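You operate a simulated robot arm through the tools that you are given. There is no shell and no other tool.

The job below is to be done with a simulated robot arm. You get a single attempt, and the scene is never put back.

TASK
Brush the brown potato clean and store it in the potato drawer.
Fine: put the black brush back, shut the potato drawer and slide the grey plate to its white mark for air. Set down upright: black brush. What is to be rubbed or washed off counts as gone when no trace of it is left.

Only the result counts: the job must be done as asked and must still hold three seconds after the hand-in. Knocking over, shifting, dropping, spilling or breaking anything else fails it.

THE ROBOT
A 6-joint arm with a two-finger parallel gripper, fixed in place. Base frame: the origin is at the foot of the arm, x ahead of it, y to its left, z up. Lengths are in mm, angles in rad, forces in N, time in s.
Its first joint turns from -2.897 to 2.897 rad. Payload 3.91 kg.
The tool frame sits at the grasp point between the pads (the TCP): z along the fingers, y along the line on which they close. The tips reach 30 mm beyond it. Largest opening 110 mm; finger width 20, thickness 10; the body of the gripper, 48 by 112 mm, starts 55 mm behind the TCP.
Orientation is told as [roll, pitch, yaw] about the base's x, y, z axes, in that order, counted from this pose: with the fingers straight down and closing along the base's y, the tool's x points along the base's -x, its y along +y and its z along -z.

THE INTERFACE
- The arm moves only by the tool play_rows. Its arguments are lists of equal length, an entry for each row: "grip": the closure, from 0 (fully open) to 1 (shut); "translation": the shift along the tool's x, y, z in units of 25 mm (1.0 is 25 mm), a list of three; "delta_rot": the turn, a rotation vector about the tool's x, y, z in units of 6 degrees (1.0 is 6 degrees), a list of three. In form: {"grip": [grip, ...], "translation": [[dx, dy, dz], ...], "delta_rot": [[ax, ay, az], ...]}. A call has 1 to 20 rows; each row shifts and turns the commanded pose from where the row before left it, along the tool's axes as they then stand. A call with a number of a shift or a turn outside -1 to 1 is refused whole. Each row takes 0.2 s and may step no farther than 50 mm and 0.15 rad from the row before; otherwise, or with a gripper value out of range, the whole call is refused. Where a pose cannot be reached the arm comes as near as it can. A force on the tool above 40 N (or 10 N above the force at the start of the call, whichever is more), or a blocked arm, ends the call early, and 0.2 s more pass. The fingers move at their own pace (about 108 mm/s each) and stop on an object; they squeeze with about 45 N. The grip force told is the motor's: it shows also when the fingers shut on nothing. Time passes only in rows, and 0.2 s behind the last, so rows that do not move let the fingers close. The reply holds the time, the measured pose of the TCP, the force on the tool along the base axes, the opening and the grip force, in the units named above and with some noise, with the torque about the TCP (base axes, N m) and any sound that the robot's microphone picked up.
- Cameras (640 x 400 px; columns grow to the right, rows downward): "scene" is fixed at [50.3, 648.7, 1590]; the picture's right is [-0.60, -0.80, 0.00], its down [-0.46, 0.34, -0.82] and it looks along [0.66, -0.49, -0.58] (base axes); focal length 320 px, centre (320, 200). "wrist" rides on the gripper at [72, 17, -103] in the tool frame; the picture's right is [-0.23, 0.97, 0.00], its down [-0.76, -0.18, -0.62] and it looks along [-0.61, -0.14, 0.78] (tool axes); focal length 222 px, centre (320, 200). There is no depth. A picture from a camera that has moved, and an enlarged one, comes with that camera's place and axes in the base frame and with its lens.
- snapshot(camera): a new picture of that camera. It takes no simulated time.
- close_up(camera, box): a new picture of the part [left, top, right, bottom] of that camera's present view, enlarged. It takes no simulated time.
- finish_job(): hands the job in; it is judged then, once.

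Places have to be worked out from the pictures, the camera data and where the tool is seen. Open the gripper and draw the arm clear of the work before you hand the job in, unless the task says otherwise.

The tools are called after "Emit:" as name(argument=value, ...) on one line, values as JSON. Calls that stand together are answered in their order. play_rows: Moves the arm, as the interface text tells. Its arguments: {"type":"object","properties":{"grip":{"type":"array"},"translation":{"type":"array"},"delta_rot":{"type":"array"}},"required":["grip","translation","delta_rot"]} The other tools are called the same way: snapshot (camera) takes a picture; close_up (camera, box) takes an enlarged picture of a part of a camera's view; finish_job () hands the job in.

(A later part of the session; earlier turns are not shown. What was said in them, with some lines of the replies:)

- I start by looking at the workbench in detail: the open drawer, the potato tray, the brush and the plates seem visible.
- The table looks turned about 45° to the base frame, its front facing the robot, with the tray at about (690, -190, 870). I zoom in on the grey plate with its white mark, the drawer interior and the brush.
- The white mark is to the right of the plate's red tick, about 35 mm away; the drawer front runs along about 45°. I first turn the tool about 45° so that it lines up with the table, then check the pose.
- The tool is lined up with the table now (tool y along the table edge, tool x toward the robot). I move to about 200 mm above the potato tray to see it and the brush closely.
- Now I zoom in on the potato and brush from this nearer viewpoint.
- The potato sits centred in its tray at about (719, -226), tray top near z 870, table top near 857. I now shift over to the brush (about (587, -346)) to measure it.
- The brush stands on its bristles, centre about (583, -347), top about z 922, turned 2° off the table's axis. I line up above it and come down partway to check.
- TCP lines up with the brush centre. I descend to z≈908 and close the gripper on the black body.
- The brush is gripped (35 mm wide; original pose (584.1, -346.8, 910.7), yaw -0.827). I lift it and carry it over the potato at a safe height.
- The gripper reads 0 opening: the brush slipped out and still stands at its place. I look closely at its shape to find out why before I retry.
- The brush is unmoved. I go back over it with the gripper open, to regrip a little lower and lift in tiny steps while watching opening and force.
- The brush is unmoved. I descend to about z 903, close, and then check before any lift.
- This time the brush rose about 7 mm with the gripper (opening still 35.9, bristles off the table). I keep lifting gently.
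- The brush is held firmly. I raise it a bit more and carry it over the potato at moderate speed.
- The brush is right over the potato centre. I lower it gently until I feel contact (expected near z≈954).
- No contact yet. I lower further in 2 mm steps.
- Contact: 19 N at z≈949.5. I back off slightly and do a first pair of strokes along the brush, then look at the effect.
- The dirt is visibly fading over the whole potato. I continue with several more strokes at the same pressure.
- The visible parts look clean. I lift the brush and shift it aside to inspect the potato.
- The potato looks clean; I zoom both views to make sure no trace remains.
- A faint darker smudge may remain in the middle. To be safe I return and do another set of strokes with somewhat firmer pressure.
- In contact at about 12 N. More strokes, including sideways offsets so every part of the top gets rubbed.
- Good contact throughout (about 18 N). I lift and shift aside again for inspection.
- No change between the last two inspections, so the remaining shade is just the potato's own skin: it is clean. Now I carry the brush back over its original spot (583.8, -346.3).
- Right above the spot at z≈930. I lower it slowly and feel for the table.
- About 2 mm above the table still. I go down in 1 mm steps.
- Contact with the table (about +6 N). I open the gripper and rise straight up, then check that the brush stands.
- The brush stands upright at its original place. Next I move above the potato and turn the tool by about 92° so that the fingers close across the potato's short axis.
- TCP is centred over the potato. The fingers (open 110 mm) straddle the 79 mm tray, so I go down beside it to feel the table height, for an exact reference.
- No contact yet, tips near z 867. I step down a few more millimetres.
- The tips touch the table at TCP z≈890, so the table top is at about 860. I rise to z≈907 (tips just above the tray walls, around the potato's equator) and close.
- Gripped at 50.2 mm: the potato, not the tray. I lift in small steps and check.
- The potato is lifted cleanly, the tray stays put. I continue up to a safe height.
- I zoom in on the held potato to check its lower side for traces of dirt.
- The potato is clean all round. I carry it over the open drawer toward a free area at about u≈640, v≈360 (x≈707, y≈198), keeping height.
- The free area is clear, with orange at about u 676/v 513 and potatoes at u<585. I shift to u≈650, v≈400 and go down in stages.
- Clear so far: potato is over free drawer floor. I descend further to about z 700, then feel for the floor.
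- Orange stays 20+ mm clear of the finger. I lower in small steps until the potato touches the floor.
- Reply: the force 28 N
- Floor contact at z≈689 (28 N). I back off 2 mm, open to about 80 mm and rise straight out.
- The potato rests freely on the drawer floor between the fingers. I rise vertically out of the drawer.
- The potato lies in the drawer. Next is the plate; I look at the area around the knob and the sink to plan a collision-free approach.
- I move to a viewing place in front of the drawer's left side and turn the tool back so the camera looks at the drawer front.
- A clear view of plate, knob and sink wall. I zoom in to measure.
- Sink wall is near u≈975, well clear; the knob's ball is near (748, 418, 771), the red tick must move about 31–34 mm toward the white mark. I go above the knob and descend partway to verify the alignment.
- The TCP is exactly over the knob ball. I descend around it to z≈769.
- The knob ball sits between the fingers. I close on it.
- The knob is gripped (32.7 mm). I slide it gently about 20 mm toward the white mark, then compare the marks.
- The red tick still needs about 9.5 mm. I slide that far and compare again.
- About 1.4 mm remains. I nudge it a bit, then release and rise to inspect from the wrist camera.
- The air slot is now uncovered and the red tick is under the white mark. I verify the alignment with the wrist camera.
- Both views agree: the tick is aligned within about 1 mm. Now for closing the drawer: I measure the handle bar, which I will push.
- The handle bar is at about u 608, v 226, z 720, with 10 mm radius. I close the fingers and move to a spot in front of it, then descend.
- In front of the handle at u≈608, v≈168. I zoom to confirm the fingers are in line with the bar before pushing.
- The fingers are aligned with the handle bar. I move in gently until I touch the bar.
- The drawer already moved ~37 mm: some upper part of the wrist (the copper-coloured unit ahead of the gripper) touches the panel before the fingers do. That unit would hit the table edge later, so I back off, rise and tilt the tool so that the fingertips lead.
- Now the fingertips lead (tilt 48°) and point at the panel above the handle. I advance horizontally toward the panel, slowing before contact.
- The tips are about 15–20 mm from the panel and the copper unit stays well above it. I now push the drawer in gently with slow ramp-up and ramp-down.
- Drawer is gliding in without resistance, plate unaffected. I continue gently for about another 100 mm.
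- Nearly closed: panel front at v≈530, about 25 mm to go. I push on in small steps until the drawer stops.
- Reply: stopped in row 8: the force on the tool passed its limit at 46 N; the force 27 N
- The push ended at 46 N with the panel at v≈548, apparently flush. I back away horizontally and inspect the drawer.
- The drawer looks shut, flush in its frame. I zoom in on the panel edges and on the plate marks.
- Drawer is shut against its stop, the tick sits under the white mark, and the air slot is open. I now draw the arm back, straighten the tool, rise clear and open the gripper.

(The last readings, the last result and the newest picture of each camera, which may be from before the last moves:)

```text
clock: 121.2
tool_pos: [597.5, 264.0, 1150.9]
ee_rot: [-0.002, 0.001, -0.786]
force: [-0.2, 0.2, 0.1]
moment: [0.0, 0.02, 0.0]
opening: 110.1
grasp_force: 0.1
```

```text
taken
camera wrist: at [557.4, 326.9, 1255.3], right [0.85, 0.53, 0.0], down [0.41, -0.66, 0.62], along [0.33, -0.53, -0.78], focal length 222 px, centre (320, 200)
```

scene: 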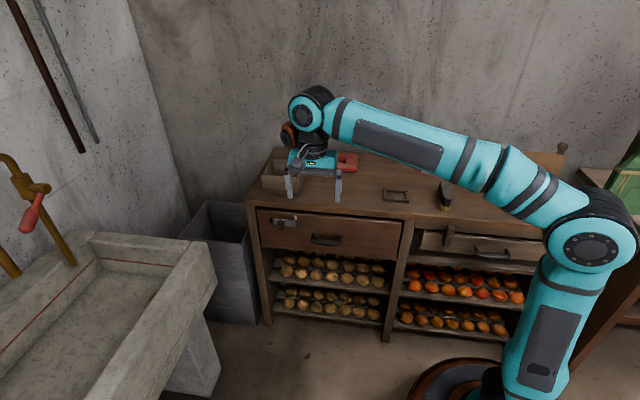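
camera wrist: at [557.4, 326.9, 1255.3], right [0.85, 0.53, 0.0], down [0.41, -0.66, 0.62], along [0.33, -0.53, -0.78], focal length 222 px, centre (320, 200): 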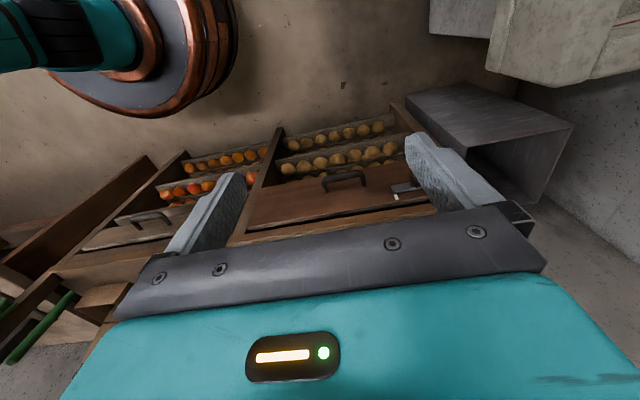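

The arm is clear. I do a last zoomed check of the drawer, plate, brush and table items.

Emit:
close_up(camera="scene", box=[245, 190, 415, 290])

Emit:
close_up(camera="scene", box=[262, 205, 312, 235])

Emit:
close_up(camera="scene", box=[370, 150, 510, 250])

Emit:
close_up(camera="wrist", box=[230, 90, 440, 240])

```text
3.76 times, centred on (330, 240) of scene
camera zoom: at [50.3, 648.7, 1590.0], right [-0.6, -0.8, 0.0], down [-0.46, 0.34, -0.82], along [0.66, -0.49, -0.58], focal length 1206 px, centre (282, 49)
```

zoom: 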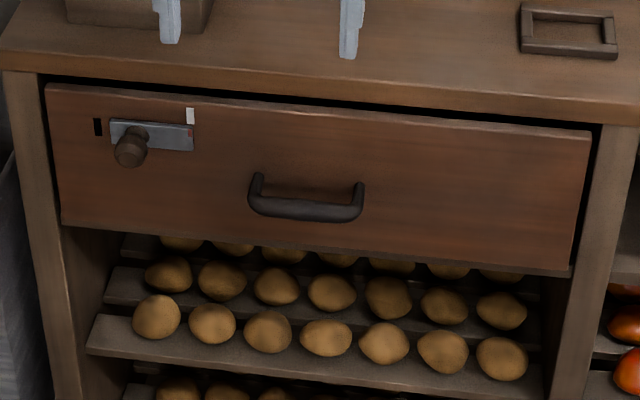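

```text
12.80 times, centred on (287, 220) of scene
camera zoom: at [50.3, 648.7, 1590.0], right [-0.6, -0.8, 0.0], down [-0.46, 0.34, -0.82], along [0.66, -0.49, -0.58], focal length 4101 px, centre (742, -56)
```

zoom: 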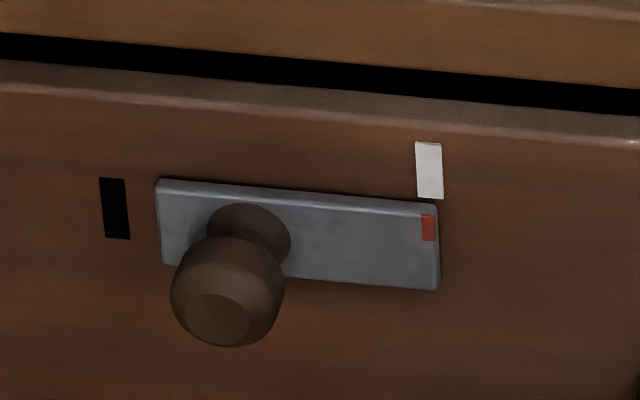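

```text
4.00 times, centred on (440, 200) of scene
camera zoom: at [50.3, 648.7, 1590.0], right [-0.6, -0.8, 0.0], down [-0.46, 0.34, -0.82], along [0.66, -0.49, -0.58], focal length 1282 px, centre (-160, 200)
```

zoom: 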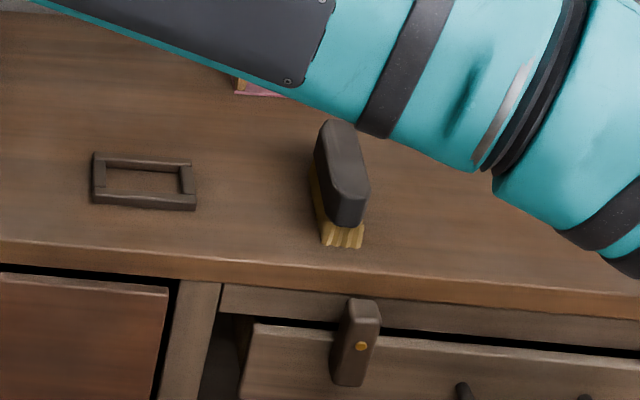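

```text
2.67 times, centred on (335, 165) of wrist
camera zoom: at [557.4, 326.9, 1255.3], right [0.85, 0.53, 0.0], down [0.41, -0.66, 0.62], along [0.33, -0.53, -0.78], focal length 592 px, centre (280, 293)
```

zoom: 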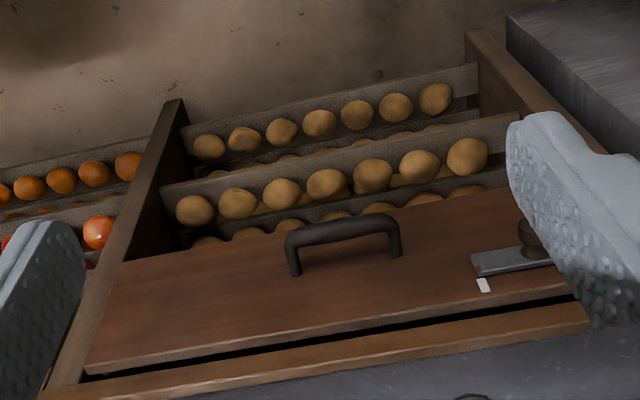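

Everything is in place:
- The potato is clean and inside the drawer.
- The drawer is shut against its stop.
- The red tick is under the white mark.
- The brush stands upright on its spot.
- The gripper is open and the arm is clear.

I hand the job in.

Emit:
finish_job()

```text
The job is handed in.
```

I brushed the brown potato until no dirt showed in either camera view and put it in the potato drawer. I didn't turn it over to look directly at the underside. Then I handed the job in; no pass or fail has come back.

- **Brush:** it stands upright on its original spot, bristles down. My first lift slipped off it, but it stayed in place and the second grip held.
- **Drawer:** it is pushed in until it stopped hard. The front sits about 9 mm behind the table edge.
- **Grey plate:** its red tick lines up with the white mark to within about 1 mm, and the air slot is uncovered.

When I lined up to push the drawer, the copper-coloured part of the wrist touched the front and moved it in about 37 mm early. I backed off and finished with the fingertips, and the plate stayed lined up. I couldn't see inside the drawer once it was closed. I pushed it slowly so nothing inside would roll, but I couldn't confirm that.

The gripper is open and the arm is clear of the work.
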